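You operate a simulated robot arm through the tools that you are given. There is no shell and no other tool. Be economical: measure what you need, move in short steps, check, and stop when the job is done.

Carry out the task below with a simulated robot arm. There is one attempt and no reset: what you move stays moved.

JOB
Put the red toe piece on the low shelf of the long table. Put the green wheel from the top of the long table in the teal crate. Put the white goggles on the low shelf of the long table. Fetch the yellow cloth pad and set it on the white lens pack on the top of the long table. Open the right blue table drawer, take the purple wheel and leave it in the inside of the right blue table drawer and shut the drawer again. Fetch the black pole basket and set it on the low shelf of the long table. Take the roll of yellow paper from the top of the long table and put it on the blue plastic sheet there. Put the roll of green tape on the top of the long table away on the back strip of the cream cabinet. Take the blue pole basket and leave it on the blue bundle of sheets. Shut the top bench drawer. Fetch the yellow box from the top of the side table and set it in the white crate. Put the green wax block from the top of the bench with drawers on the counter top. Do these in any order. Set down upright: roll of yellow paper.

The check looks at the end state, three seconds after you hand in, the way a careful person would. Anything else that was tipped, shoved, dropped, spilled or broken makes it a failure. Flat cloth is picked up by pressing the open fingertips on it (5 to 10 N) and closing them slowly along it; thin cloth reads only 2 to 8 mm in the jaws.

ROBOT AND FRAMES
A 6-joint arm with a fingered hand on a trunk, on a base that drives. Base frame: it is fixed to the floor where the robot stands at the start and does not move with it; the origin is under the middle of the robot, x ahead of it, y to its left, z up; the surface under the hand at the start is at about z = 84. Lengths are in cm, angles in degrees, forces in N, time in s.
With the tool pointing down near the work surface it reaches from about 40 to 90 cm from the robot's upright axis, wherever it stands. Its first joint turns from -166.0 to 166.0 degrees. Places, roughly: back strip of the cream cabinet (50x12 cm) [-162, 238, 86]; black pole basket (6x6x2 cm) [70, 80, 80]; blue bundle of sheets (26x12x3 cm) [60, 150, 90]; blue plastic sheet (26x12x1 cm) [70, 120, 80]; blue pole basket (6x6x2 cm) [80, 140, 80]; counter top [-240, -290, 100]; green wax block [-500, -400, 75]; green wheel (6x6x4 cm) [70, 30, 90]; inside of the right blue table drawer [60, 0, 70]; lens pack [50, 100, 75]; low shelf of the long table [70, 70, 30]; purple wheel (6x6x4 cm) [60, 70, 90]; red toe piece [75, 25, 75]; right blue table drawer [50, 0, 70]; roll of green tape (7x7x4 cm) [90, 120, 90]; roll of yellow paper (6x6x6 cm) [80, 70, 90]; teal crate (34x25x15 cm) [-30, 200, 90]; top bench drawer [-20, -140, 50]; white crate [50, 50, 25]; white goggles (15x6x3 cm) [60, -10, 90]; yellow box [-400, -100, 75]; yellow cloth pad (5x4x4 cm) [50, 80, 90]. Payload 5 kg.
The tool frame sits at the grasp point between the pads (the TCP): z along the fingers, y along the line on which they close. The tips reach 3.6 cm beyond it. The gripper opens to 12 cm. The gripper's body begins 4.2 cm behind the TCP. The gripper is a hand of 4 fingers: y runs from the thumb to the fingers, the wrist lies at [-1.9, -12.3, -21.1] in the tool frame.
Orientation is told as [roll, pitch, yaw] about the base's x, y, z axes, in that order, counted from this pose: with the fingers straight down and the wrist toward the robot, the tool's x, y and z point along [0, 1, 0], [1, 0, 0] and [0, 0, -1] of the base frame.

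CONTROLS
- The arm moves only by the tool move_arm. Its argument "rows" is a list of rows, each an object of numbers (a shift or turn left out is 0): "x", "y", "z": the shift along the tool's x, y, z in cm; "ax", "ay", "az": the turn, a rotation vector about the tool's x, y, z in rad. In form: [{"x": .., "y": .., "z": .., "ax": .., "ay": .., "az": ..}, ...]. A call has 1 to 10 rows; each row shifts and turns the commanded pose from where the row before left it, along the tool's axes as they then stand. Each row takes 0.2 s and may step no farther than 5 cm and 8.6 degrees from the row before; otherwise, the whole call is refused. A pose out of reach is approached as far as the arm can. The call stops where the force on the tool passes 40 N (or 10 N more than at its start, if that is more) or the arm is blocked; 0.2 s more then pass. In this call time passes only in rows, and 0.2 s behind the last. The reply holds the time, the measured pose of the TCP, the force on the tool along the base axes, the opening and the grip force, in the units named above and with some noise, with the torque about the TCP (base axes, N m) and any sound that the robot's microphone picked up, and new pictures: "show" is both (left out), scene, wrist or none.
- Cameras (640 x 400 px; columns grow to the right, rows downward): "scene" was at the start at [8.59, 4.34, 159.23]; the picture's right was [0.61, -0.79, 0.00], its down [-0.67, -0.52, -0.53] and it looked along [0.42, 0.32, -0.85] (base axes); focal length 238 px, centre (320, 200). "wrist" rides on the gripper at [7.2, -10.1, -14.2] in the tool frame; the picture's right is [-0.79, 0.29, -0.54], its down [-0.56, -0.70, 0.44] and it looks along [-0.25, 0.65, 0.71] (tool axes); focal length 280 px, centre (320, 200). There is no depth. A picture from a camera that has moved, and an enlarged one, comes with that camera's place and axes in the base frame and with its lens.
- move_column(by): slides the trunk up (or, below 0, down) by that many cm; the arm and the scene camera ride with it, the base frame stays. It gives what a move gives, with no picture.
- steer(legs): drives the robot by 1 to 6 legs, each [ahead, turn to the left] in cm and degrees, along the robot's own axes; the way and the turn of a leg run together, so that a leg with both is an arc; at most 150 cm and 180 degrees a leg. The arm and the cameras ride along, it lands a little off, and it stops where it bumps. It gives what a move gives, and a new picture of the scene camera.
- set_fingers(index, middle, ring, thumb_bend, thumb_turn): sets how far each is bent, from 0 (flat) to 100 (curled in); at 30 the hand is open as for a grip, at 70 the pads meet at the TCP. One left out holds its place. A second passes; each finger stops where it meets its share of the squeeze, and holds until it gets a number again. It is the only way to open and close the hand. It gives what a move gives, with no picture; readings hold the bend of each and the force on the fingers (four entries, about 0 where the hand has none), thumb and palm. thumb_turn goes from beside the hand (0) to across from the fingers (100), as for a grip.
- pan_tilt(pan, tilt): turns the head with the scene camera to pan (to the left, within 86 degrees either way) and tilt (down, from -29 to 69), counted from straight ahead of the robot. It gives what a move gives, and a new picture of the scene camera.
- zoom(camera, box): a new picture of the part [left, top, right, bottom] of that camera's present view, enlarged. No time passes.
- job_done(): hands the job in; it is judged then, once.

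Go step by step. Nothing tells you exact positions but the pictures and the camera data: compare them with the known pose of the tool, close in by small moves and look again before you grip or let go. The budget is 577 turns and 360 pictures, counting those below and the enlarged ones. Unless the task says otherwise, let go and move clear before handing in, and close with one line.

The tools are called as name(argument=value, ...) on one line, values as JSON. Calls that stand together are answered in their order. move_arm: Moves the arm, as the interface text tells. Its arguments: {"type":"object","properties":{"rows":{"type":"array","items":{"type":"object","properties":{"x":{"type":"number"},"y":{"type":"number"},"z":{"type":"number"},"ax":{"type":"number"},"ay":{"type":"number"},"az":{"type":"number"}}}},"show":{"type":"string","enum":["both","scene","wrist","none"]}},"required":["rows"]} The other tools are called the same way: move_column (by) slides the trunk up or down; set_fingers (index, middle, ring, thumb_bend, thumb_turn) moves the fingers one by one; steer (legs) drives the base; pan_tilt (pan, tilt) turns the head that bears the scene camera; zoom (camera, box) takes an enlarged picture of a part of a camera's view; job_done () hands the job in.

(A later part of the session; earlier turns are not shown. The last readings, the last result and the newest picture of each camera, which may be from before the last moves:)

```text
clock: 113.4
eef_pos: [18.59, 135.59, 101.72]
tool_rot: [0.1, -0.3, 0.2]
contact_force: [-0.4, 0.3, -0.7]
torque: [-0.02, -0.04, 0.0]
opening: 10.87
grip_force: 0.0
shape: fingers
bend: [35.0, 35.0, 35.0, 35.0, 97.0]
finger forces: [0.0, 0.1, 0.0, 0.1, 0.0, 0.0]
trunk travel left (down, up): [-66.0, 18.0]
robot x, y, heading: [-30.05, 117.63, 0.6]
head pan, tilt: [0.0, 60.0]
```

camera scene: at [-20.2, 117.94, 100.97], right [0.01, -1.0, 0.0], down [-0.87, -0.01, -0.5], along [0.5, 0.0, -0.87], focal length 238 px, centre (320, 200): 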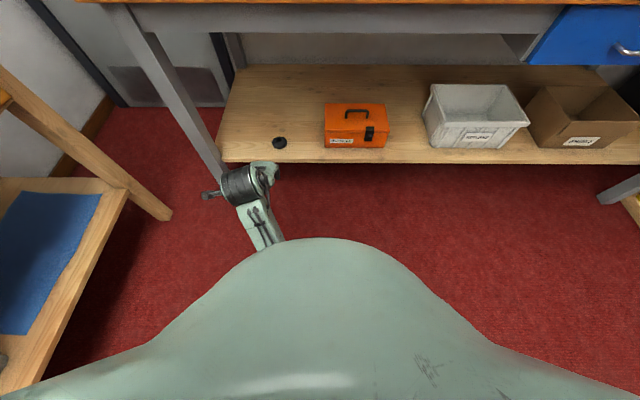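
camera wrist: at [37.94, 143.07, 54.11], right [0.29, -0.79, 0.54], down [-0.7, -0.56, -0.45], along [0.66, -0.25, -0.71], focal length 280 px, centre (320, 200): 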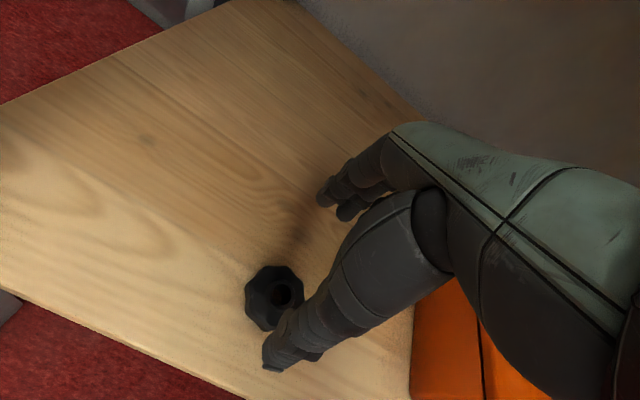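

Now forward to the table for the tape.

steer(legs=[[34, 0]])

move_arm(rows=[{"y": 4.6, "x": -1.8}, {"y": 4.6, "x": -1.8}, {"y": 4.6, "x": -1.8}, {"y": 4.6, "x": -1.8}, {"y": 4.6, "x": -1.8}, {"y": 4.6, "x": -1.8}, {"y": 4, "x": -1.6}], show="wrist")

```text
clock: 115.8
eef_pos: [53.61, 135.8, 101.77]
tool_rot: [0.1, -0.3, 0.0]
contact_force: [-0.8, -0.8, -0.3]
torque: [-0.05, 0.02, -0.01]
opening: 10.88
grip_force: 0.1
shape: fingers
bend: [35.0, 35.0, 35.0, 35.0, 97.0]
finger forces: [0.1, 0.0, 0.0, 0.0, 0.0, 0.1]
trunk travel left (down, up): [-66.0, 18.0]
robot x, y, heading: [5.11, 118.38, 0.4]
head pan, tilt: [0.0, 60.0]
camera scene: at [14.85, 118.15, 162.97], right [0.01, -1.0, 0.0], down [-0.87, -0.01, -0.5], along [0.5, 0.0, -0.87], focal length 238 px, centre (320, 200)
```

scene: 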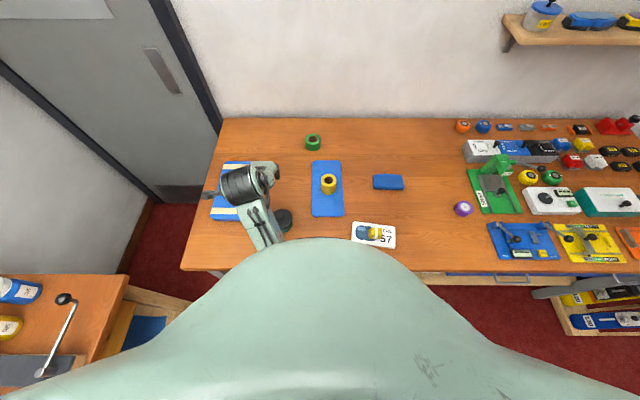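

```text
clock: 117.4
eef_pos: [85.4, 123.62, 101.22]
tool_rot: [0.1, -0.2, 0.1]
contact_force: [-0.7, 0.3, 0.2]
torque: [0.03, 0.06, 0.02]
opening: 10.87
grip_force: 0.2
shape: fingers
bend: [35.0, 35.0, 35.0, 35.0, 97.0]
finger forces: [0.1, 0.0, 0.0, 0.1, 0.0, 0.1]
trunk travel left (down, up): [-66.0, 18.0]
robot x, y, heading: [5.02, 118.05, 0.2]
head pan, tilt: [0.0, 60.0]
camera wrist: at [75.24, 130.68, 115.4], right [0.29, -0.79, 0.54], down [-0.7, -0.56, -0.45], along [0.66, -0.25, -0.71], focal length 280 px, centre (320, 200)
```

wrist: 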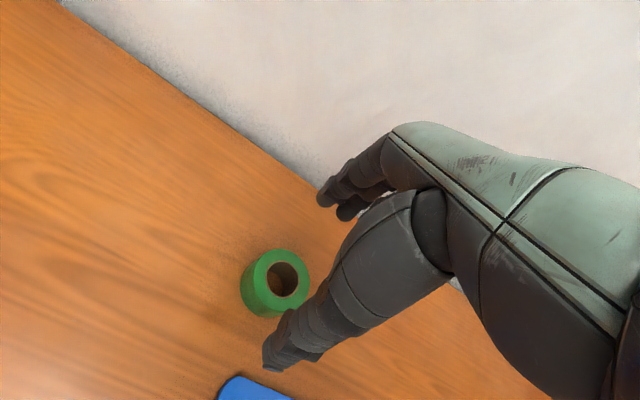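

move_arm(rows=[{"x": -1.9, "y": 2.9}, {"z": 4}, {"z": 4}, {"z": 4.5}], show="wrist")

```text
clock: 118.4
eef_pos: [88.21, 121.63, 89.39]
tool_rot: [0.1, -0.3, 0.1]
contact_force: [-0.2, -0.6, 0.0]
torque: [0.04, 0.02, -0.01]
opening: 10.89
grip_force: 0.0
shape: fingers
bend: [35.0, 35.0, 35.0, 35.0, 97.0]
finger forces: [0.0, 0.0, 0.0, 0.1, 0.0, 0.0]
trunk travel left (down, up): [-66.0, 18.0]
robot x, y, heading: [5.5, 117.98, 0.1]
head pan, tilt: [0.0, 60.0]
camera wrist: at [78.14, 128.8, 103.51], right [0.29, -0.79, 0.54], down [-0.7, -0.56, -0.45], along [0.66, -0.25, -0.71], focal length 280 px, centre (320, 200)
```

wrist: 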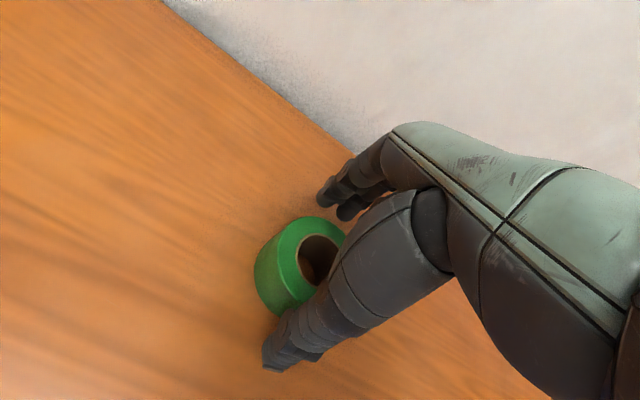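

move_arm(rows=[{"z": 0.8}], show="none")

set_fingers(index=60, middle=60, ring=60, thumb_bend=60)

move_arm(rows=[{"z": -2}, {"z": -4}, {"z": -5}], show="wrist")

```text
clock: 118.8
eef_pos: [88.13, 121.54, 88.69]
tool_rot: [0.2, -0.3, 0.2]
contact_force: [-0.2, -0.2, -0.9]
torque: [-0.04, -0.02, -0.02]
opening: 10.9
grip_force: 0.1
shape: fingers
bend: [35.0, 35.0, 35.0, 35.0, 97.0]
finger forces: [0.0, 0.0, 0.0, 0.0, 0.0, 0.0]
trunk travel left (down, up): [-66.0, 18.0]
robot x, y, heading: [4.88, 117.96, 0.2]
head pan, tilt: [0.0, 60.0]
```

```text
clock: 119.8
eef_pos: [88.27, 121.67, 88.78]
tool_rot: [0.1, -0.3, 0.2]
contact_force: [0.4, 0.3, 0.6]
torque: [-0.02, -0.11, 0.0]
opening: 6.43
grip_force: 15.2
shape: fingers
bend: [52.0, 54.0, 60.0, 51.0, 96.0]
finger forces: [7.5, 7.2, 0.0, 0.1, 15.2, 0.0]
trunk travel left (down, up): [-66.0, 18.0]
robot x, y, heading: [5.22, 117.97, 0.2]
head pan, tilt: [0.0, 60.0]
```

```text
clock: 120.6
eef_pos: [88.1, 121.75, 99.51]
tool_rot: [0.1, -0.2, 0.1]
contact_force: [-1.1, -0.2, -1.1]
torque: [-0.02, -0.02, 0.01]
opening: 6.43
grip_force: 14.8
shape: fingers
bend: [52.0, 54.0, 60.0, 51.0, 96.0]
finger forces: [7.1, 6.8, 0.1, 0.1, 15.0, 0.0]
trunk travel left (down, up): [-66.0, 18.0]
robot x, y, heading: [4.98, 118.2, 0.5]
head pan, tilt: [0.0, 60.0]
camera wrist: at [77.88, 128.96, 113.68], right [0.29, -0.79, 0.54], down [-0.7, -0.56, -0.45], along [0.66, -0.25, -0.71], focal length 280 px, centre (320, 200)
```

wrist: 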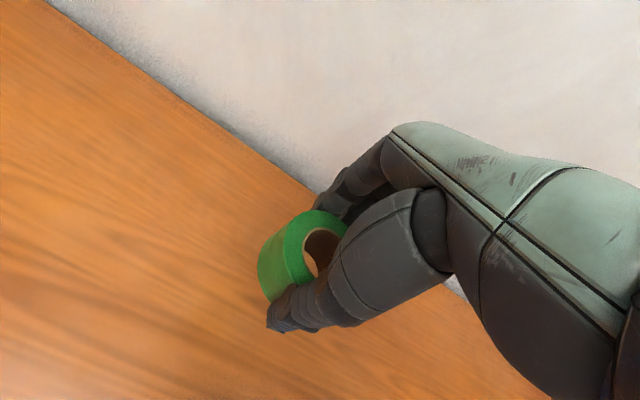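

Tape held. I pull the arm in, raise, back off, and drive toward the cream cabinet.

move_arm(rows=[{"y": -4.5, "z": -2}, {"y": -4.5, "z": -2}, {"y": -4.5, "z": -2}, {"y": -4.5, "z": -2}, {"y": -4.5}, {"y": -4.5}, {"y": -4.5}], show="none")

steer(legs=[[-60, 0], [0, 161]])

pan_tilt(pan=-20, tilt=35)

```text
clock: 122.2
eef_pos: [56.39, 121.76, 106.6]
tool_rot: [0.1, -0.7, 0.2]
contact_force: [-0.6, 0.3, -1.2]
torque: [0.04, -0.02, -0.01]
opening: 6.36
grip_force: 14.9
shape: fingers
bend: [52.0, 55.0, 60.0, 51.0, 96.0]
finger forces: [7.4, 6.8, 0.1, 0.0, 14.8, 0.0]
out of reach, approached as far as the arm can: row 7
trunk travel left (down, up): [-66.0, 18.0]
robot x, y, heading: [5.0, 118.06, 0.4]
head pan, tilt: [0.0, 60.0]
```

```text
clock: 133.8
eef_pos: [-105.71, 132.69, 106.49]
tool_rot: [0.0, -0.6, 159.2]
contact_force: [0.0, -0.9, -0.5]
torque: [0.0, -0.03, -0.01]
opening: 6.33
grip_force: 14.1
shape: fingers
bend: [52.0, 55.0, 60.0, 52.0, 96.0]
finger forces: [7.1, 6.4, 0.0, 0.1, 13.9, 0.0]
trunk travel left (down, up): [-66.0, 18.0]
robot x, y, heading: [-56.49, 117.89, 159.1]
head pan, tilt: [0.0, 60.0]
camera scene: at [-65.35, 121.23, 162.97], right [0.35, 0.94, 0.0], down [0.81, -0.3, -0.5], along [-0.47, 0.18, -0.87], focal length 238 px, centre (320, 200)
```

scene: 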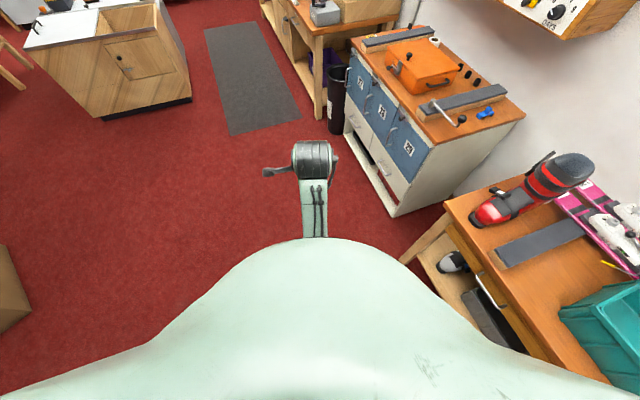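

```text
clock: 134.7
eef_pos: [-105.88, 132.66, 106.55]
tool_rot: [0.1, -0.6, 159.2]
contact_force: [0.5, 0.3, -1.1]
torque: [0.01, 0.04, 0.0]
opening: 6.32
grip_force: 14.0
shape: fingers
bend: [52.0, 55.0, 60.0, 52.0, 96.0]
finger forces: [7.1, 6.4, 0.0, 0.0, 13.8, 0.0]
trunk travel left (down, up): [-66.0, 18.0]
robot x, y, heading: [-55.98, 117.99, 159.3]
head pan, tilt: [-20.0, 35.0]
camera scene: at [-65.8, 124.6, 166.39], right [0.65, 0.76, 0.0], down [0.44, -0.37, -0.82], along [-0.62, 0.53, -0.57], focal length 238 px, centre (320, 200)
```

scene: 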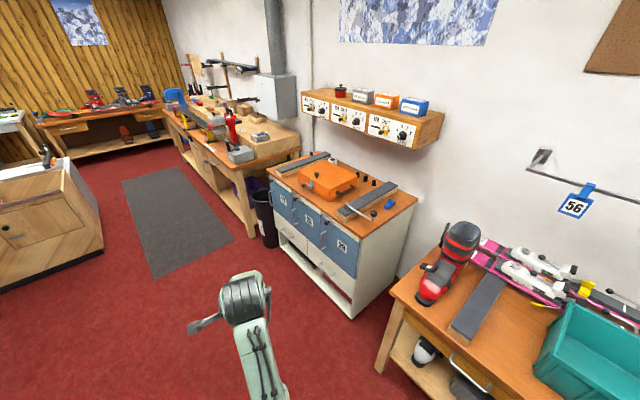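

steer(legs=[[0, 4.5], [106, 0], [0, -73]])

pan_tilt(pan=0, tilt=35)

```text
clock: 144.9
eef_pos: [-164.02, 198.71, 106.41]
tool_rot: [0.1, -0.6, 91.5]
contact_force: [0.6, -0.4, -0.9]
torque: [-0.02, 0.02, -0.02]
opening: 6.33
grip_force: 13.5
shape: fingers
bend: [52.0, 55.0, 60.0, 52.0, 96.0]
finger forces: [7.0, 6.4, 0.1, 0.0, 13.7, 0.0]
trunk travel left (down, up): [-66.0, 18.0]
robot x, y, heading: [-159.25, 147.27, 91.9]
head pan, tilt: [-20.0, 35.0]
camera scene: at [-156.41, 158.8, 166.4], right [0.95, -0.31, 0.0], down [-0.18, -0.54, -0.82], along [0.26, 0.78, -0.57], focal length 238 px, centre (320, 200)
```

scene: 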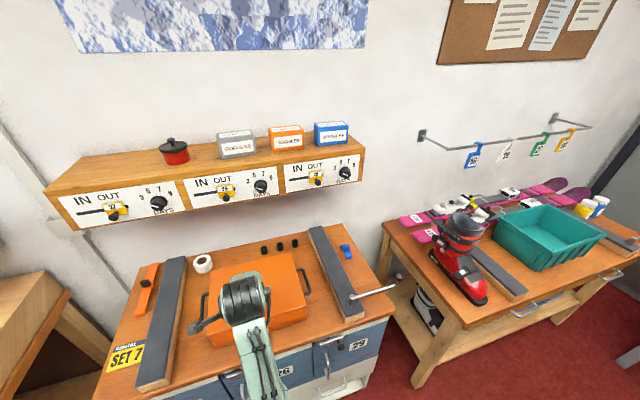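

```text
clock: 145.7
eef_pos: [-164.2, 198.79, 106.39]
tool_rot: [0.1, -0.5, 91.5]
contact_force: [0.2, 0.3, -1.3]
torque: [-0.04, -0.01, 0.01]
opening: 6.3
grip_force: 13.1
shape: fingers
bend: [52.0, 55.0, 60.0, 52.0, 96.0]
finger forces: [7.0, 6.3, 0.1, 0.1, 13.6, 0.1]
trunk travel left (down, up): [-66.0, 18.0]
robot x, y, heading: [-159.24, 146.88, 91.9]
head pan, tilt: [0.0, 35.0]
camera scene: at [-159.43, 159.23, 166.4], right [1.0, 0.03, 0.0], down [0.02, -0.57, -0.82], along [-0.02, 0.82, -0.57], focal length 238 px, centre (320, 200)
```

scene: 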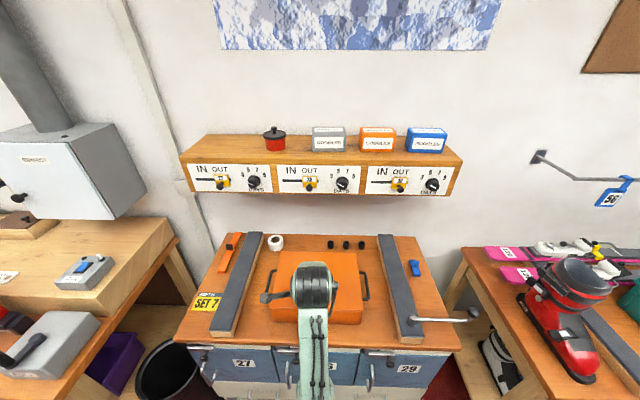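

Cabinet top seen: the back strip has a free gap at about x −169, y 238 between the white roll and the black bits; an overhead box spans y ≥ 224 with bottom at z ≈ 123. I take a closer look.

move_arm(rows=[{"x": 4.8}, {"y": 4.5}], show="wrist")

zoom(camera="scene", box=[180, 120, 480, 360])

```text
clock: 146.3
eef_pos: [-168.78, 202.96, 106.4]
tool_rot: [0.2, -0.4, 91.5]
contact_force: [0.6, -0.2, -0.8]
torque: [-0.04, 0.04, -0.02]
opening: 6.29
grip_force: 13.6
shape: fingers
bend: [52.0, 55.0, 60.0, 52.0, 96.0]
finger forces: [7.1, 6.4, 0.0, 0.0, 13.9, 0.1]
trunk travel left (down, up): [-66.0, 18.0]
robot x, y, heading: [-159.4, 147.21, 91.7]
head pan, tilt: [0.0, 35.0]
camera wrist: at [-175.72, 192.51, 120.49], right [0.78, 0.31, 0.54], down [0.58, -0.68, -0.45], along [0.23, 0.66, -0.71], focal length 280 px, centre (320, 200)
```

wrist: 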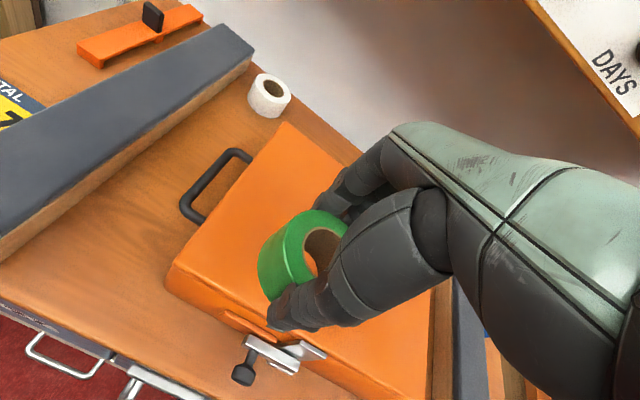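

```text
1.67 times, centred on (330, 240) of scene
camera zoom: at [-159.28, 159.63, 166.36], right [1.0, 0.03, 0.0], down [0.02, -0.58, -0.82], along [-0.03, 0.82, -0.58], focal length 396 px, centre (303, 133)
```

zoom: 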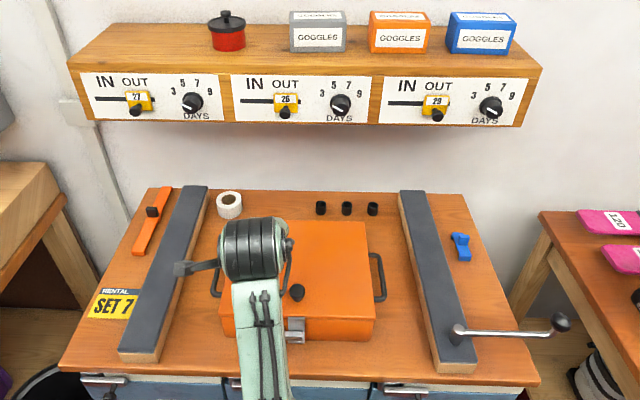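

move_arm(rows=[{"y": 4.5, "z": 1.5}, {"y": 4.5, "z": 1.5}, {"y": 4.5, "z": 1.5}, {"y": 4.5, "z": 1.5}, {"y": 4.5, "z": 1.5}], show="both")

```text
clock: 147.5
eef_pos: [-169.26, 225.33, 99.58]
tool_rot: [0.2, -0.9, 91.5]
contact_force: [0.2, -1.2, 15.4]
torque: [-0.16, 0.01, -0.04]
opening: 6.28
grip_force: 13.8
shape: fingers
bend: [53.0, 56.0, 60.0, 52.0, 96.0]
finger forces: [7.0, 5.7, 0.0, 0.0, 15.2, 0.0]
trunk travel left (down, up): [-66.0, 18.0]
robot x, y, heading: [-159.06, 147.38, 92.1]
head pan, tilt: [0.0, 35.0]
camera scene: at [-159.39, 158.97, 166.45], right [1.0, 0.03, 0.0], down [0.02, -0.57, -0.82], along [-0.03, 0.82, -0.57], focal length 238 px, centre (320, 200)
camera wrist: at [-176.2, 214.76, 113.59], right [0.78, 0.3, 0.54], down [0.58, -0.68, -0.46], along [0.23, 0.67, -0.7], focal length 280 px, centre (320, 200)
```

scene: 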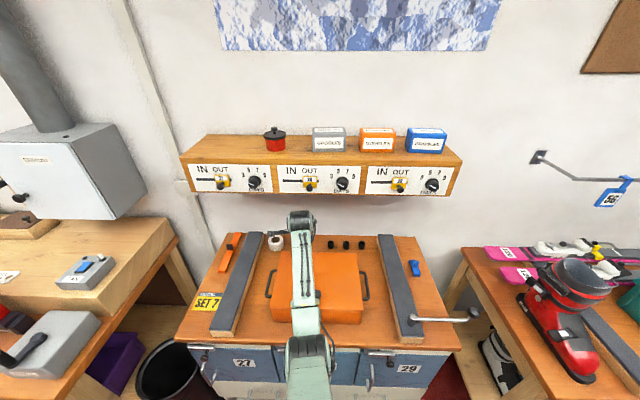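
wrist: 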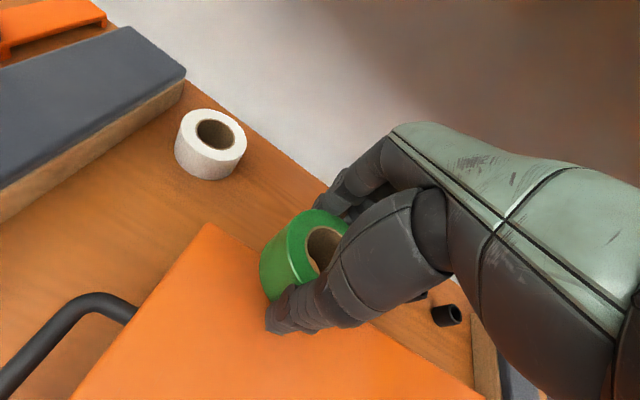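

The tape brushed the case lid (top z ≈ 95). I lift 2 cm and look.

move_arm(rows=[{"z": -2.2}], show="none")

zoom(camera="scene", box=[240, 180, 400, 340])

```text
clock: 147.9
eef_pos: [-169.41, 225.44, 101.19]
tool_rot: [0.2, -0.4, 91.5]
contact_force: [0.2, -0.4, -1.1]
torque: [0.0, -0.01, 0.01]
opening: 6.27
grip_force: 13.2
shape: fingers
bend: [53.0, 56.0, 60.0, 52.0, 96.0]
finger forces: [7.6, 5.7, 0.1, 0.1, 13.4, 0.0]
trunk travel left (down, up): [-66.0, 18.0]
robot x, y, heading: [-159.2, 147.04, 91.7]
head pan, tilt: [0.0, 35.0]
```

```text
2.50 times, centred on (320, 260) of scene
camera zoom: at [-159.44, 159.32, 166.37], right [1.0, 0.03, 0.0], down [0.02, -0.57, -0.82], along [-0.03, 0.82, -0.57], focal length 594 px, centre (320, 50)
```

zoom: 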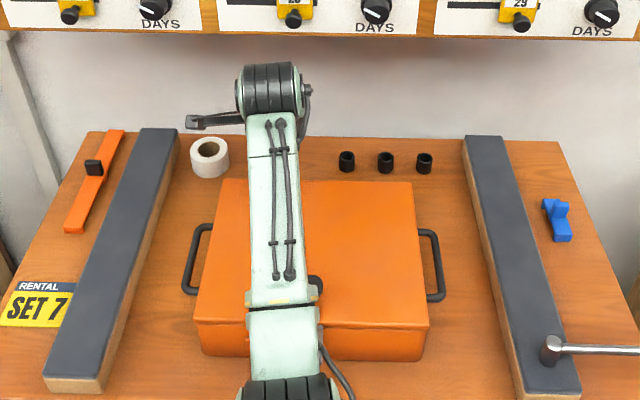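

The case's back edge is at y ≈ 225, top 95. I pitch the hand slightly to lower the wrist, advance past the case, and descend behind it beneath the overhead box.

move_arm(rows=[{"z": -1}, {"ax": -0.12}, {"ax": -0.12}, {"y": 3, "z": 0.8}, {"y": 3, "z": 0.8}], show="both")

```text
clock: 149.1
eef_pos: [-169.6, 231.94, 102.4]
tool_rot: [0.2, -14.2, 91.5]
contact_force: [-0.5, 0.3, -1.2]
torque: [-0.01, -0.02, 0.0]
opening: 6.27
grip_force: 13.3
shape: fingers
bend: [53.0, 56.0, 60.0, 52.0, 96.0]
finger forces: [7.5, 5.7, 0.0, 0.0, 13.3, 0.0]
trunk travel left (down, up): [-66.0, 18.0]
robot x, y, heading: [-159.29, 147.03, 91.6]
head pan, tilt: [0.0, 35.0]
camera scene: at [-159.43, 159.3, 166.39], right [1.0, 0.03, 0.0], down [0.02, -0.57, -0.82], along [-0.03, 0.82, -0.57], focal length 238 px, centre (320, 200)
camera wrist: at [-176.42, 218.41, 113.68], right [0.79, 0.17, 0.59], down [0.57, -0.55, -0.6], along [0.23, 0.82, -0.53], focal length 280 px, centre (320, 200)
```

scene: 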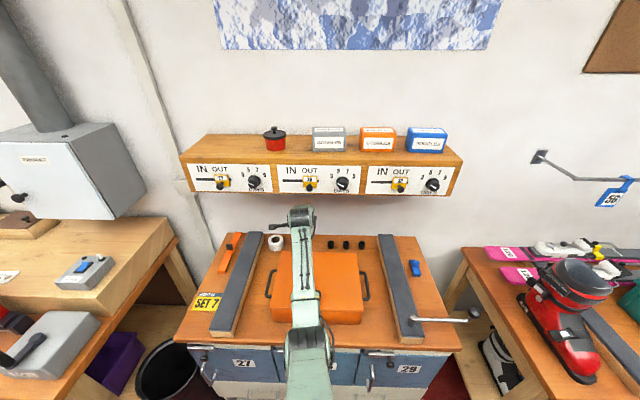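
wrist: 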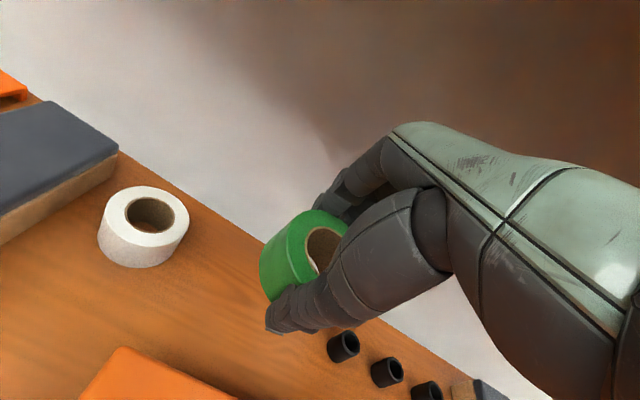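

move_arm(rows=[{"y": -0.97, "z": 3.88}, {"y": -0.5, "z": 4.1}], show="both")

```text
clock: 149.7
eef_pos: [-169.75, 232.25, 94.19]
tool_rot: [0.1, -14.4, 91.4]
contact_force: [0.0, 0.2, -1.4]
torque: [-0.06, -0.04, -0.03]
opening: 6.29
grip_force: 13.2
shape: fingers
bend: [53.0, 56.0, 60.0, 52.0, 96.0]
finger forces: [7.4, 5.8, 0.0, 0.0, 13.3, 0.1]
trunk travel left (down, up): [-66.0, 18.0]
robot x, y, heading: [-159.01, 147.34, 91.9]
head pan, tilt: [0.0, 35.0]
camera scene: at [-159.45, 159.32, 166.4], right [1.0, 0.03, 0.0], down [0.02, -0.57, -0.82], along [-0.03, 0.82, -0.57], focal length 238 px, centre (320, 200)
camera wrist: at [-176.64, 218.77, 105.38], right [0.79, 0.17, 0.59], down [0.57, -0.55, -0.6], along [0.23, 0.82, -0.53], focal length 280 px, centre (320, 200)
```

scene: 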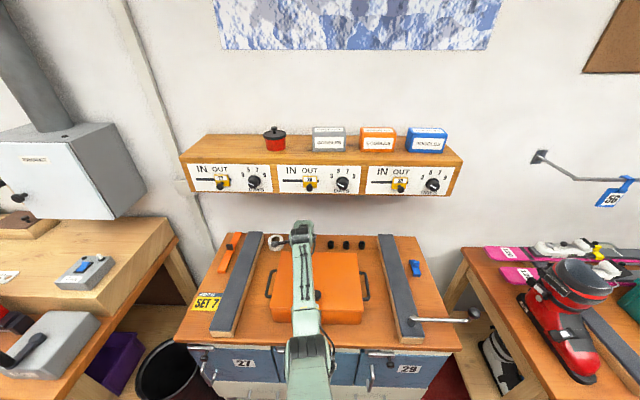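
wrist: 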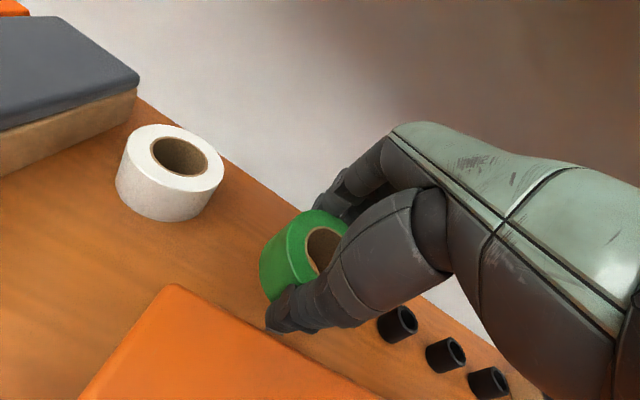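

move_arm(rows=[{"y": 4.3, "z": 1.05}, {"ax": 0.12}, {"ax": 0.12}], show="both")

```text
clock: 150.5
eef_pos: [-169.97, 236.74, 94.11]
tool_rot: [0.1, -0.3, 91.5]
contact_force: [0.4, -0.3, -2.1]
torque: [0.05, 0.04, 0.0]
opening: 6.26
grip_force: 12.8
shape: fingers
bend: [53.0, 56.0, 60.0, 52.0, 96.0]
finger forces: [7.3, 5.6, 0.0, 0.0, 12.8, 0.0]
trunk travel left (down, up): [-66.0, 18.0]
robot x, y, heading: [-159.34, 147.48, 91.9]
head pan, tilt: [0.0, 35.0]
camera scene: at [-159.43, 159.31, 166.39], right [1.0, 0.03, 0.0], down [0.02, -0.57, -0.82], along [-0.03, 0.82, -0.57], focal length 238 px, centre (320, 200)
camera wrist: at [-176.85, 226.37, 108.33], right [0.78, 0.31, 0.54], down [0.58, -0.68, -0.45], along [0.23, 0.66, -0.71], focal length 280 px, centre (320, 200)
```

scene: 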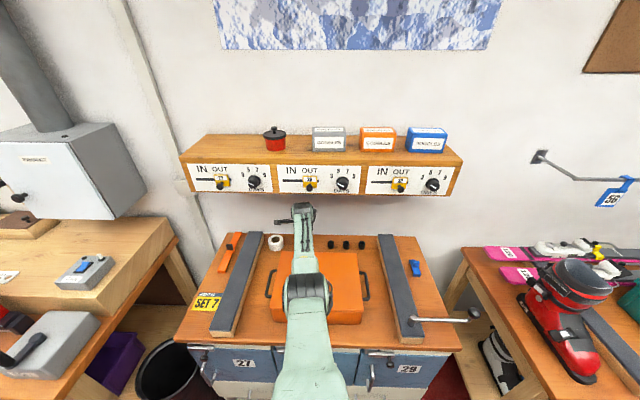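
wrist: 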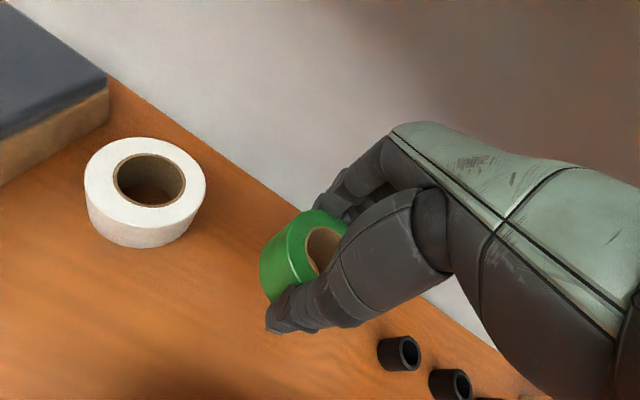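

move_arm(rows=[{"z": 1.5}, {"z": 1.2}], show="none")

move_arm(rows=[{"z": 0.5}], show="none")

move_arm(rows=[{"z": 0.5}], show="wrist")

```text
clock: 151.1
eef_pos: [-170.09, 236.8, 91.53]
tool_rot: [0.2, -0.5, 91.5]
contact_force: [-0.7, 0.4, -1.2]
torque: [0.02, 0.0, 0.0]
opening: 6.3
grip_force: 12.7
shape: fingers
bend: [53.0, 56.0, 60.0, 52.0, 96.0]
finger forces: [7.2, 5.5, 0.0, 0.0, 12.6, 0.0]
trunk travel left (down, up): [-66.0, 18.0]
robot x, y, heading: [-159.19, 147.42, 91.9]
head pan, tilt: [0.0, 35.0]
```

```text
clock: 151.5
eef_pos: [-170.1, 236.89, 90.97]
tool_rot: [0.2, -0.5, 91.5]
contact_force: [-0.5, -0.8, -1.6]
torque: [0.01, -0.01, 0.02]
opening: 6.29
grip_force: 12.9
shape: fingers
bend: [53.0, 56.0, 60.0, 52.0, 96.0]
finger forces: [7.2, 5.6, 0.0, 0.1, 12.7, 0.1]
trunk travel left (down, up): [-66.0, 18.0]
robot x, y, heading: [-159.35, 147.25, 92.0]
head pan, tilt: [0.0, 35.0]
```

```text
clock: 151.9
eef_pos: [-170.0, 236.93, 90.64]
tool_rot: [0.2, -0.6, 91.5]
contact_force: [-0.6, -0.2, 0.8]
torque: [0.01, 0.0, 0.0]
opening: 6.28
grip_force: 12.9
shape: fingers
bend: [53.0, 56.0, 60.0, 52.0, 96.0]
finger forces: [7.0, 5.7, 0.0, 0.1, 13.0, 0.0]
trunk travel left (down, up): [-66.0, 18.0]
robot x, y, heading: [-159.31, 147.09, 91.9]
head pan, tilt: [0.0, 35.0]
camera wrist: at [-176.9, 226.46, 104.77], right [0.78, 0.3, 0.54], down [0.58, -0.68, -0.45], along [0.23, 0.67, -0.71], focal length 280 px, centre (320, 200)
```

wrist: 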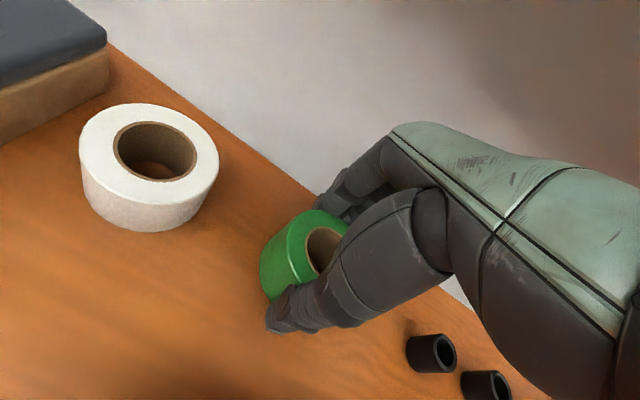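

Contact beginning; one more small step and release just enough.

move_arm(rows=[{"z": 0.3}], show="none")

set_fingers(index=42, middle=42, ring=42, thumb_bend=42)

move_arm(rows=[{"z": -2}, {"z": -2}], show="wrist")

```text
clock: 152.3
eef_pos: [-170.02, 236.95, 90.58]
tool_rot: [0.1, -0.8, 91.5]
contact_force: [0.4, -0.9, 6.2]
torque: [0.14, -0.02, -0.03]
opening: 6.21
grip_force: 13.2
shape: fingers
bend: [53.0, 56.0, 60.0, 52.0, 96.0]
finger forces: [6.5, 5.8, 0.1, 0.0, 14.0, 0.1]
trunk travel left (down, up): [-66.0, 18.0]
robot x, y, heading: [-159.3, 147.3, 91.9]
head pan, tilt: [0.0, 35.0]
```

```text
clock: 153.3
eef_pos: [-170.04, 237.0, 90.43]
tool_rot: [0.1, -0.6, 91.5]
contact_force: [-0.4, -0.3, 0.0]
torque: [0.0, 0.0, -0.01]
opening: 8.78
grip_force: 0.2
shape: fingers
bend: [42.0, 42.0, 42.0, 42.0, 97.0]
finger forces: [0.1, 0.0, 0.1, 0.0, 0.0, 0.0]
trunk travel left (down, up): [-66.0, 18.0]
robot x, y, heading: [-159.22, 147.33, 91.7]
head pan, tilt: [0.0, 35.0]
```

```text
clock: 153.9
eef_pos: [-170.02, 237.03, 94.31]
tool_rot: [0.1, -0.4, 91.6]
contact_force: [0.2, -0.6, 0.1]
torque: [0.01, 0.01, 0.0]
opening: 8.78
grip_force: 0.1
shape: fingers
bend: [42.0, 42.0, 42.0, 42.0, 97.0]
finger forces: [0.0, 0.1, 0.0, 0.1, 0.0, 0.0]
trunk travel left (down, up): [-66.0, 18.0]
robot x, y, heading: [-159.05, 147.07, 91.6]
head pan, tilt: [0.0, 35.0]
camera wrist: at [-177.0, 226.56, 108.45], right [0.78, 0.3, 0.54], down [0.58, -0.68, -0.45], along [0.23, 0.67, -0.71], focal length 280 px, centre (320, 200)
```

wrist: 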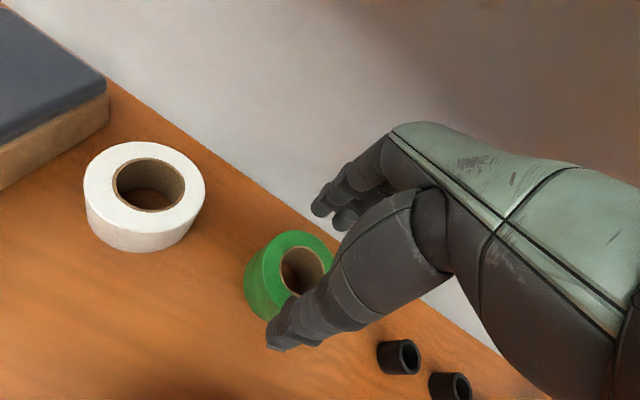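

Tape is on the back strip. I retrace the way out.

move_arm(rows=[{"z": -1.5}, {"ax": -0.12}, {"ax": -0.12}, {"y": -4.0, "z": -1.0}, {"y": 1.0, "z": -4}, {"y": 1.0, "z": -4}, {"y": -4, "z": -1}, {"y": -4, "z": -1}], show="both")

```text
clock: 155.7
eef_pos: [-169.84, 224.24, 104.22]
tool_rot: [0.2, -14.4, 91.6]
contact_force: [0.1, -0.1, 0.4]
torque: [-0.02, 0.0, 0.01]
opening: 8.84
grip_force: 0.1
shape: fingers
bend: [42.0, 42.0, 42.0, 42.0, 97.0]
finger forces: [0.1, 0.1, 0.0, 0.1, 0.0, 0.0]
trunk travel left (down, up): [-66.0, 18.0]
robot x, y, heading: [-159.22, 147.44, 91.6]
head pan, tilt: [0.0, 35.0]
camera scene: at [-159.42, 159.11, 166.41], right [1.0, 0.03, 0.0], down [0.02, -0.57, -0.82], along [-0.03, 0.82, -0.57], focal length 238 px, centre (320, 200)
camera wrist: at [-176.67, 210.73, 115.42], right [0.79, 0.17, 0.59], down [0.57, -0.55, -0.6], along [0.23, 0.82, -0.53], focal length 280 px, centre (320, 200)
```

scene: 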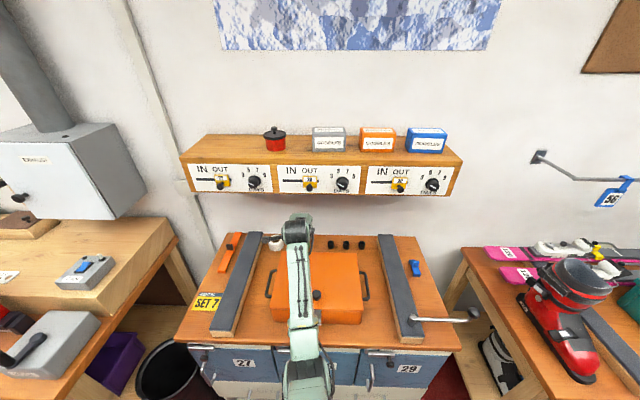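
wrist: 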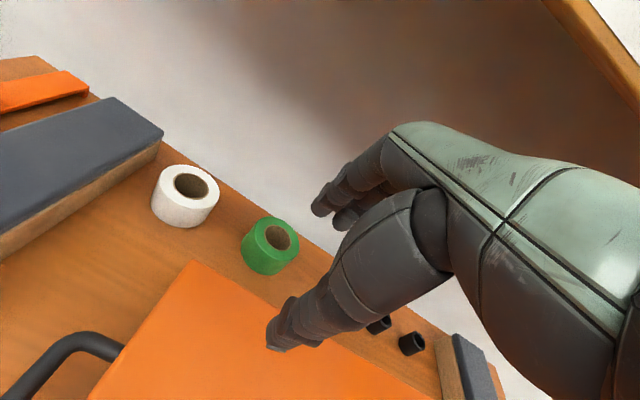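

Tape and white roll both stand well. I retract and reset the hand pose, then turn to look toward the far end of the room for the wax block and yellow box.

move_arm(rows=[{"y": -4.5}, {"y": -4.5}, {"y": -4.5}, {"ax": 0.12, "y": -3}, {"ax": 0.12, "y": -3}, {"z": -2}], show="none")

steer(legs=[[-60, 0], [0, 110]])

pan_tilt(pan=0, tilt=20)

```text
clock: 157.1
eef_pos: [-168.99, 205.24, 101.65]
tool_rot: [0.1, -0.6, 91.4]
contact_force: [0.0, 0.3, -1.1]
torque: [-0.04, 0.01, -0.01]
opening: 8.85
grip_force: 0.0
shape: fingers
bend: [42.0, 42.0, 42.0, 42.0, 97.0]
finger forces: [0.0, 0.0, 0.0, 0.0, 0.0, 0.0]
trunk travel left (down, up): [-66.0, 18.0]
robot x, y, heading: [-159.39, 147.3, 92.2]
head pan, tilt: [0.0, 35.0]
```

```text
clock: 166.4
eef_pos: [-207.8, 57.26, 101.58]
tool_rot: [0.1, -0.5, -156.6]
contact_force: [0.6, 0.1, 0.7]
torque: [0.01, 0.0, 0.02]
opening: 8.85
grip_force: 0.1
shape: fingers
bend: [42.0, 42.0, 42.0, 42.0, 97.0]
finger forces: [0.0, 0.0, 0.0, 0.0, 0.0, 0.1]
trunk travel left (down, up): [-66.0, 18.0]
robot x, y, heading: [-157.82, 87.74, -156.3]
head pan, tilt: [0.0, 35.0]
camera scene: at [-168.34, 83.37, 166.4], right [-0.4, 0.92, 0.0], down [0.53, 0.23, -0.82], along [-0.75, -0.33, -0.57], focal length 238 px, centre (320, 200)
```

scene: 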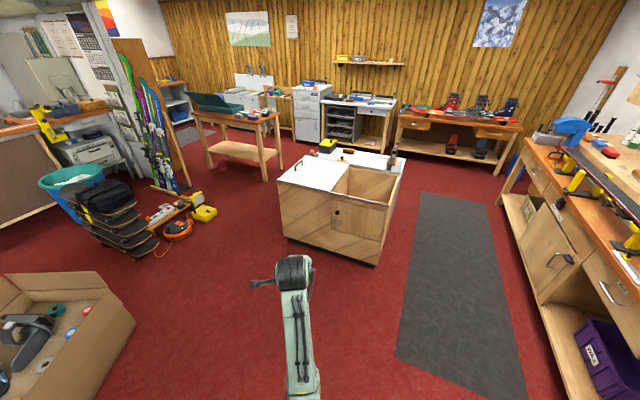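

```text
clock: 167.2
eef_pos: [-207.71, 57.32, 101.7]
tool_rot: [0.2, -0.6, -156.6]
contact_force: [0.4, 0.4, -0.3]
torque: [-0.02, 0.01, -0.01]
opening: 8.81
grip_force: 0.1
shape: fingers
bend: [42.0, 42.0, 42.0, 42.0, 97.0]
finger forces: [0.0, 0.0, 0.1, 0.0, 0.0, 0.1]
trunk travel left (down, up): [-66.0, 18.0]
robot x, y, heading: [-157.46, 87.98, -156.6]
head pan, tilt: [0.0, 20.0]
camera scene: at [-168.81, 83.17, 168.78], right [-0.4, 0.92, 0.0], down [0.31, 0.14, -0.94], along [-0.86, -0.38, -0.34], focal length 238 px, centre (320, 200)
```

scene: 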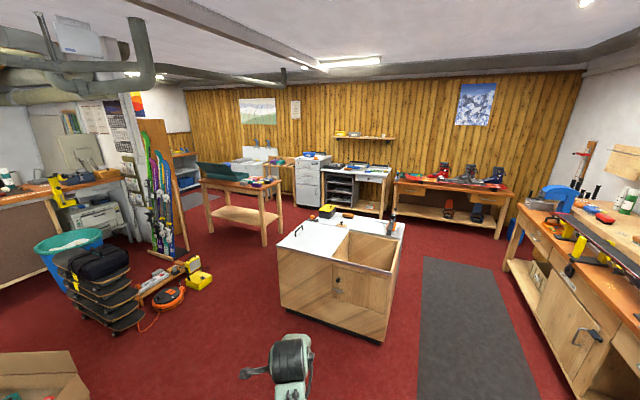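

zoom(camera="scene", box=[180, 130, 420, 290])

zoom(camera="scene", box=[380, 120, 640, 300])

zoom(camera="scene", box=[0, 150, 220, 320])

```text
2.50 times, centred on (300, 210) of scene
camera zoom: at [-168.81, 83.17, 168.78], right [-0.4, 0.92, 0.0], down [0.31, 0.14, -0.94], along [-0.86, -0.38, -0.34], focal length 594 px, centre (370, 175)
```

zoom: 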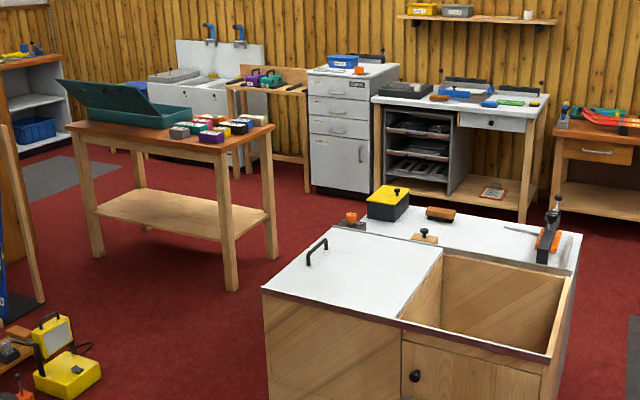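

```text
2.22 times, centred on (510, 210) of scene
camera zoom: at [-168.81, 83.17, 168.78], right [-0.4, 0.92, 0.0], down [0.31, 0.14, -0.94], along [-0.86, -0.38, -0.34], focal length 528 px, centre (-102, 178)
```

zoom: 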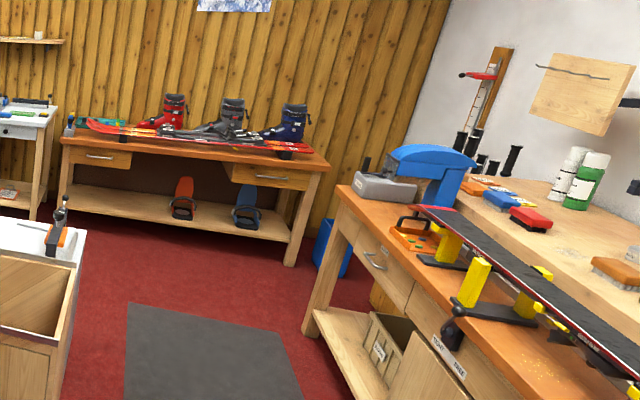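

```text
2.35 times, centred on (110, 235) of scene
camera zoom: at [-168.81, 83.17, 168.78], right [-0.4, 0.92, 0.0], down [0.31, 0.14, -0.94], along [-0.86, -0.38, -0.34], focal length 559 px, centre (814, 118)
```

zoom: 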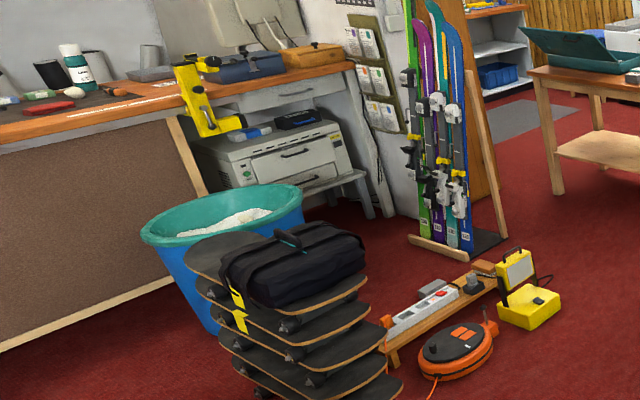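

The side table with coloured boxes stands at about x −440…−400, y −205…−103. I drive round the white-topped cabinet to look from there.

steer(legs=[[0, 37], [150, 0], [0, -60]])

```text
clock: 180.5
eef_pos: [-287.9, -49.01, 101.68]
tool_rot: [0.1, -0.6, 179.5]
contact_force: [0.2, 0.1, -0.8]
torque: [0.02, -0.01, 0.0]
opening: 8.83
grip_force: 0.1
shape: fingers
bend: [42.0, 42.0, 42.0, 42.0, 97.0]
finger forces: [0.1, 0.0, 0.0, 0.0, 0.0, 0.0]
trunk travel left (down, up): [-66.0, 18.0]
robot x, y, heading: [-229.71, -41.57, 179.7]
head pan, tilt: [0.0, 20.0]
camera scene: at [-241.72, -41.17, 168.78], right [0.0, 1.0, 0.0], down [0.34, 0.0, -0.94], along [-0.94, 0.0, -0.34], focal length 238 px, centre (320, 200)
```

scene: 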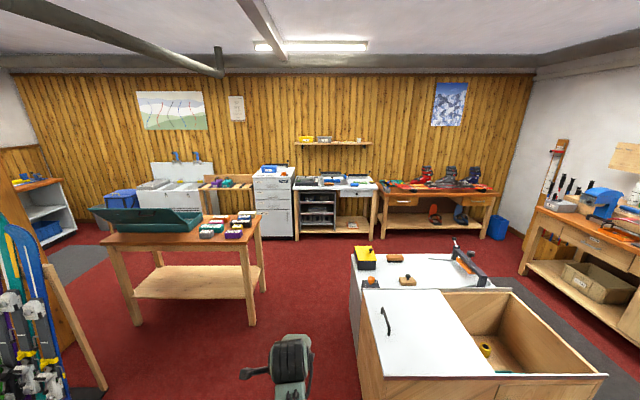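

steer(legs=[[85, 0]])

pan_tilt(pan=55, tilt=20)

```text
clock: 184.1
eef_pos: [-351.1, -45.65, 101.41]
tool_rot: [0.1, -0.3, 176.8]
contact_force: [-0.7, 0.1, -0.8]
torque: [0.0, -0.08, 0.01]
opening: 8.84
grip_force: 0.1
shape: fingers
bend: [42.0, 42.0, 42.0, 42.0, 98.0]
finger forces: [0.1, 0.1, 0.0, 0.1, 0.1, 0.1]
trunk travel left (down, up): [-66.0, 18.0]
robot x, y, heading: [-291.86, -40.94, 176.8]
head pan, tilt: [0.0, 20.0]
stopped in leg 1: the robot was blocked; the commanded pose is now the measured one
camera scene: at [-304.97, -39.96, 168.71], right [0.06, 1.0, 0.0], down [0.35, -0.02, -0.94], along [-0.94, 0.05, -0.35], focal length 238 px, centre (320, 200)
```

scene: 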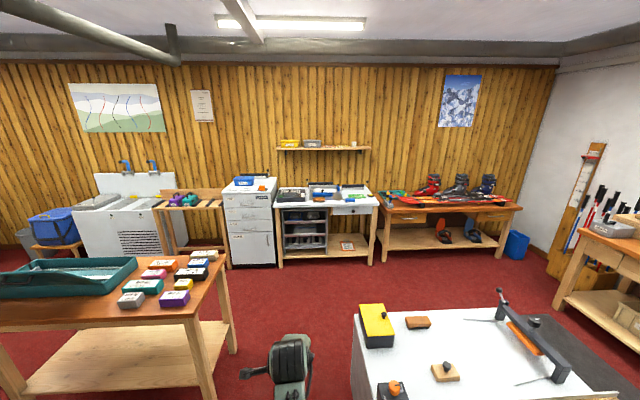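

```text
clock: 185.3
eef_pos: [-350.51, -45.44, 101.7]
tool_rot: [0.1, -0.7, 176.7]
contact_force: [-0.1, 0.2, 0.0]
torque: [0.02, -0.01, -0.03]
opening: 8.83
grip_force: 0.1
shape: fingers
bend: [42.0, 42.0, 42.0, 42.0, 98.0]
finger forces: [0.1, 0.0, 0.0, 0.0, 0.1, 0.1]
trunk travel left (down, up): [-66.0, 18.0]
robot x, y, heading: [-292.3, -41.03, 176.8]
head pan, tilt: [55.0, 20.0]
camera scene: at [-300.52, -47.85, 168.79], right [-0.79, 0.62, 0.0], down [0.21, 0.27, -0.94], along [-0.58, -0.74, -0.34], focal length 238 px, centre (320, 200)
```

scene: 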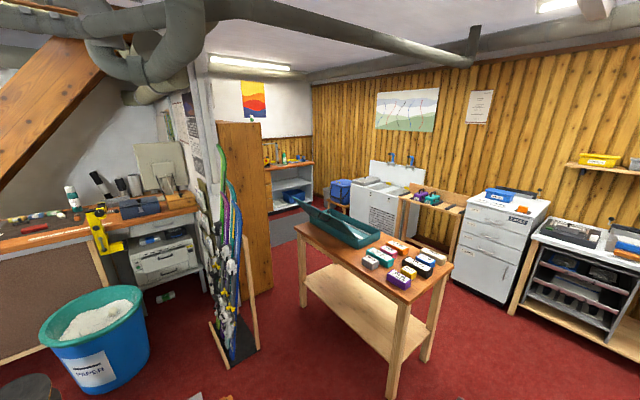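

Something blocked the base. I look down on both sides before moving.

pan_tilt(pan=60, tilt=65)

pan_tilt(pan=-50, tilt=65)

```text
clock: 186.4
eef_pos: [-350.58, -45.7, 101.68]
tool_rot: [0.1, -0.7, 176.8]
contact_force: [0.7, -0.2, 0.2]
torque: [-0.01, 0.03, 0.02]
opening: 8.82
grip_force: 0.1
shape: fingers
bend: [42.0, 42.0, 42.0, 42.0, 98.0]
finger forces: [0.1, 0.1, 0.0, 0.0, 0.0, 0.0]
trunk travel left (down, up): [-66.0, 18.0]
robot x, y, heading: [-292.27, -40.87, 176.8]
head pan, tilt: [60.0, 65.0]
camera scene: at [-298.16, -45.62, 162.42], right [-0.84, 0.55, 0.0], down [0.5, 0.76, -0.42], along [-0.23, -0.35, -0.91], focal length 238 px, centre (320, 200)
```

scene: 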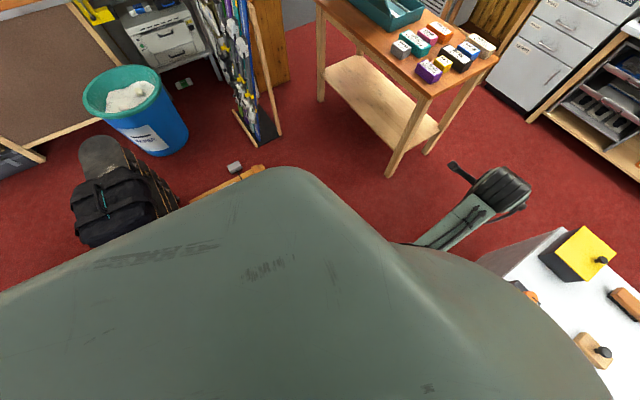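

```text
clock: 188.3
eef_pos: [-350.52, -45.58, 101.71]
tool_rot: [0.0, -0.8, 176.8]
contact_force: [0.4, -0.2, 0.8]
torque: [-0.01, 0.02, 0.01]
opening: 8.86
grip_force: 0.0
shape: fingers
bend: [42.0, 42.0, 42.0, 42.0, 98.0]
finger forces: [0.1, 0.0, 0.0, 0.1, 0.1, 0.0]
trunk travel left (down, up): [-66.0, 18.0]
robot x, y, heading: [-292.09, -40.89, 176.8]
head pan, tilt: [-50.0, 65.0]
camera scene: at [-298.48, -35.67, 162.41], right [0.8, 0.6, 0.0], down [0.54, -0.73, -0.42], along [-0.25, 0.34, -0.91], focal length 238 px, centre (320, 200)
```

scene: 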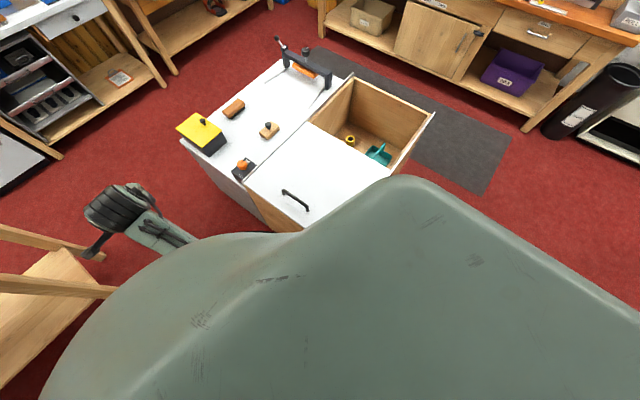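

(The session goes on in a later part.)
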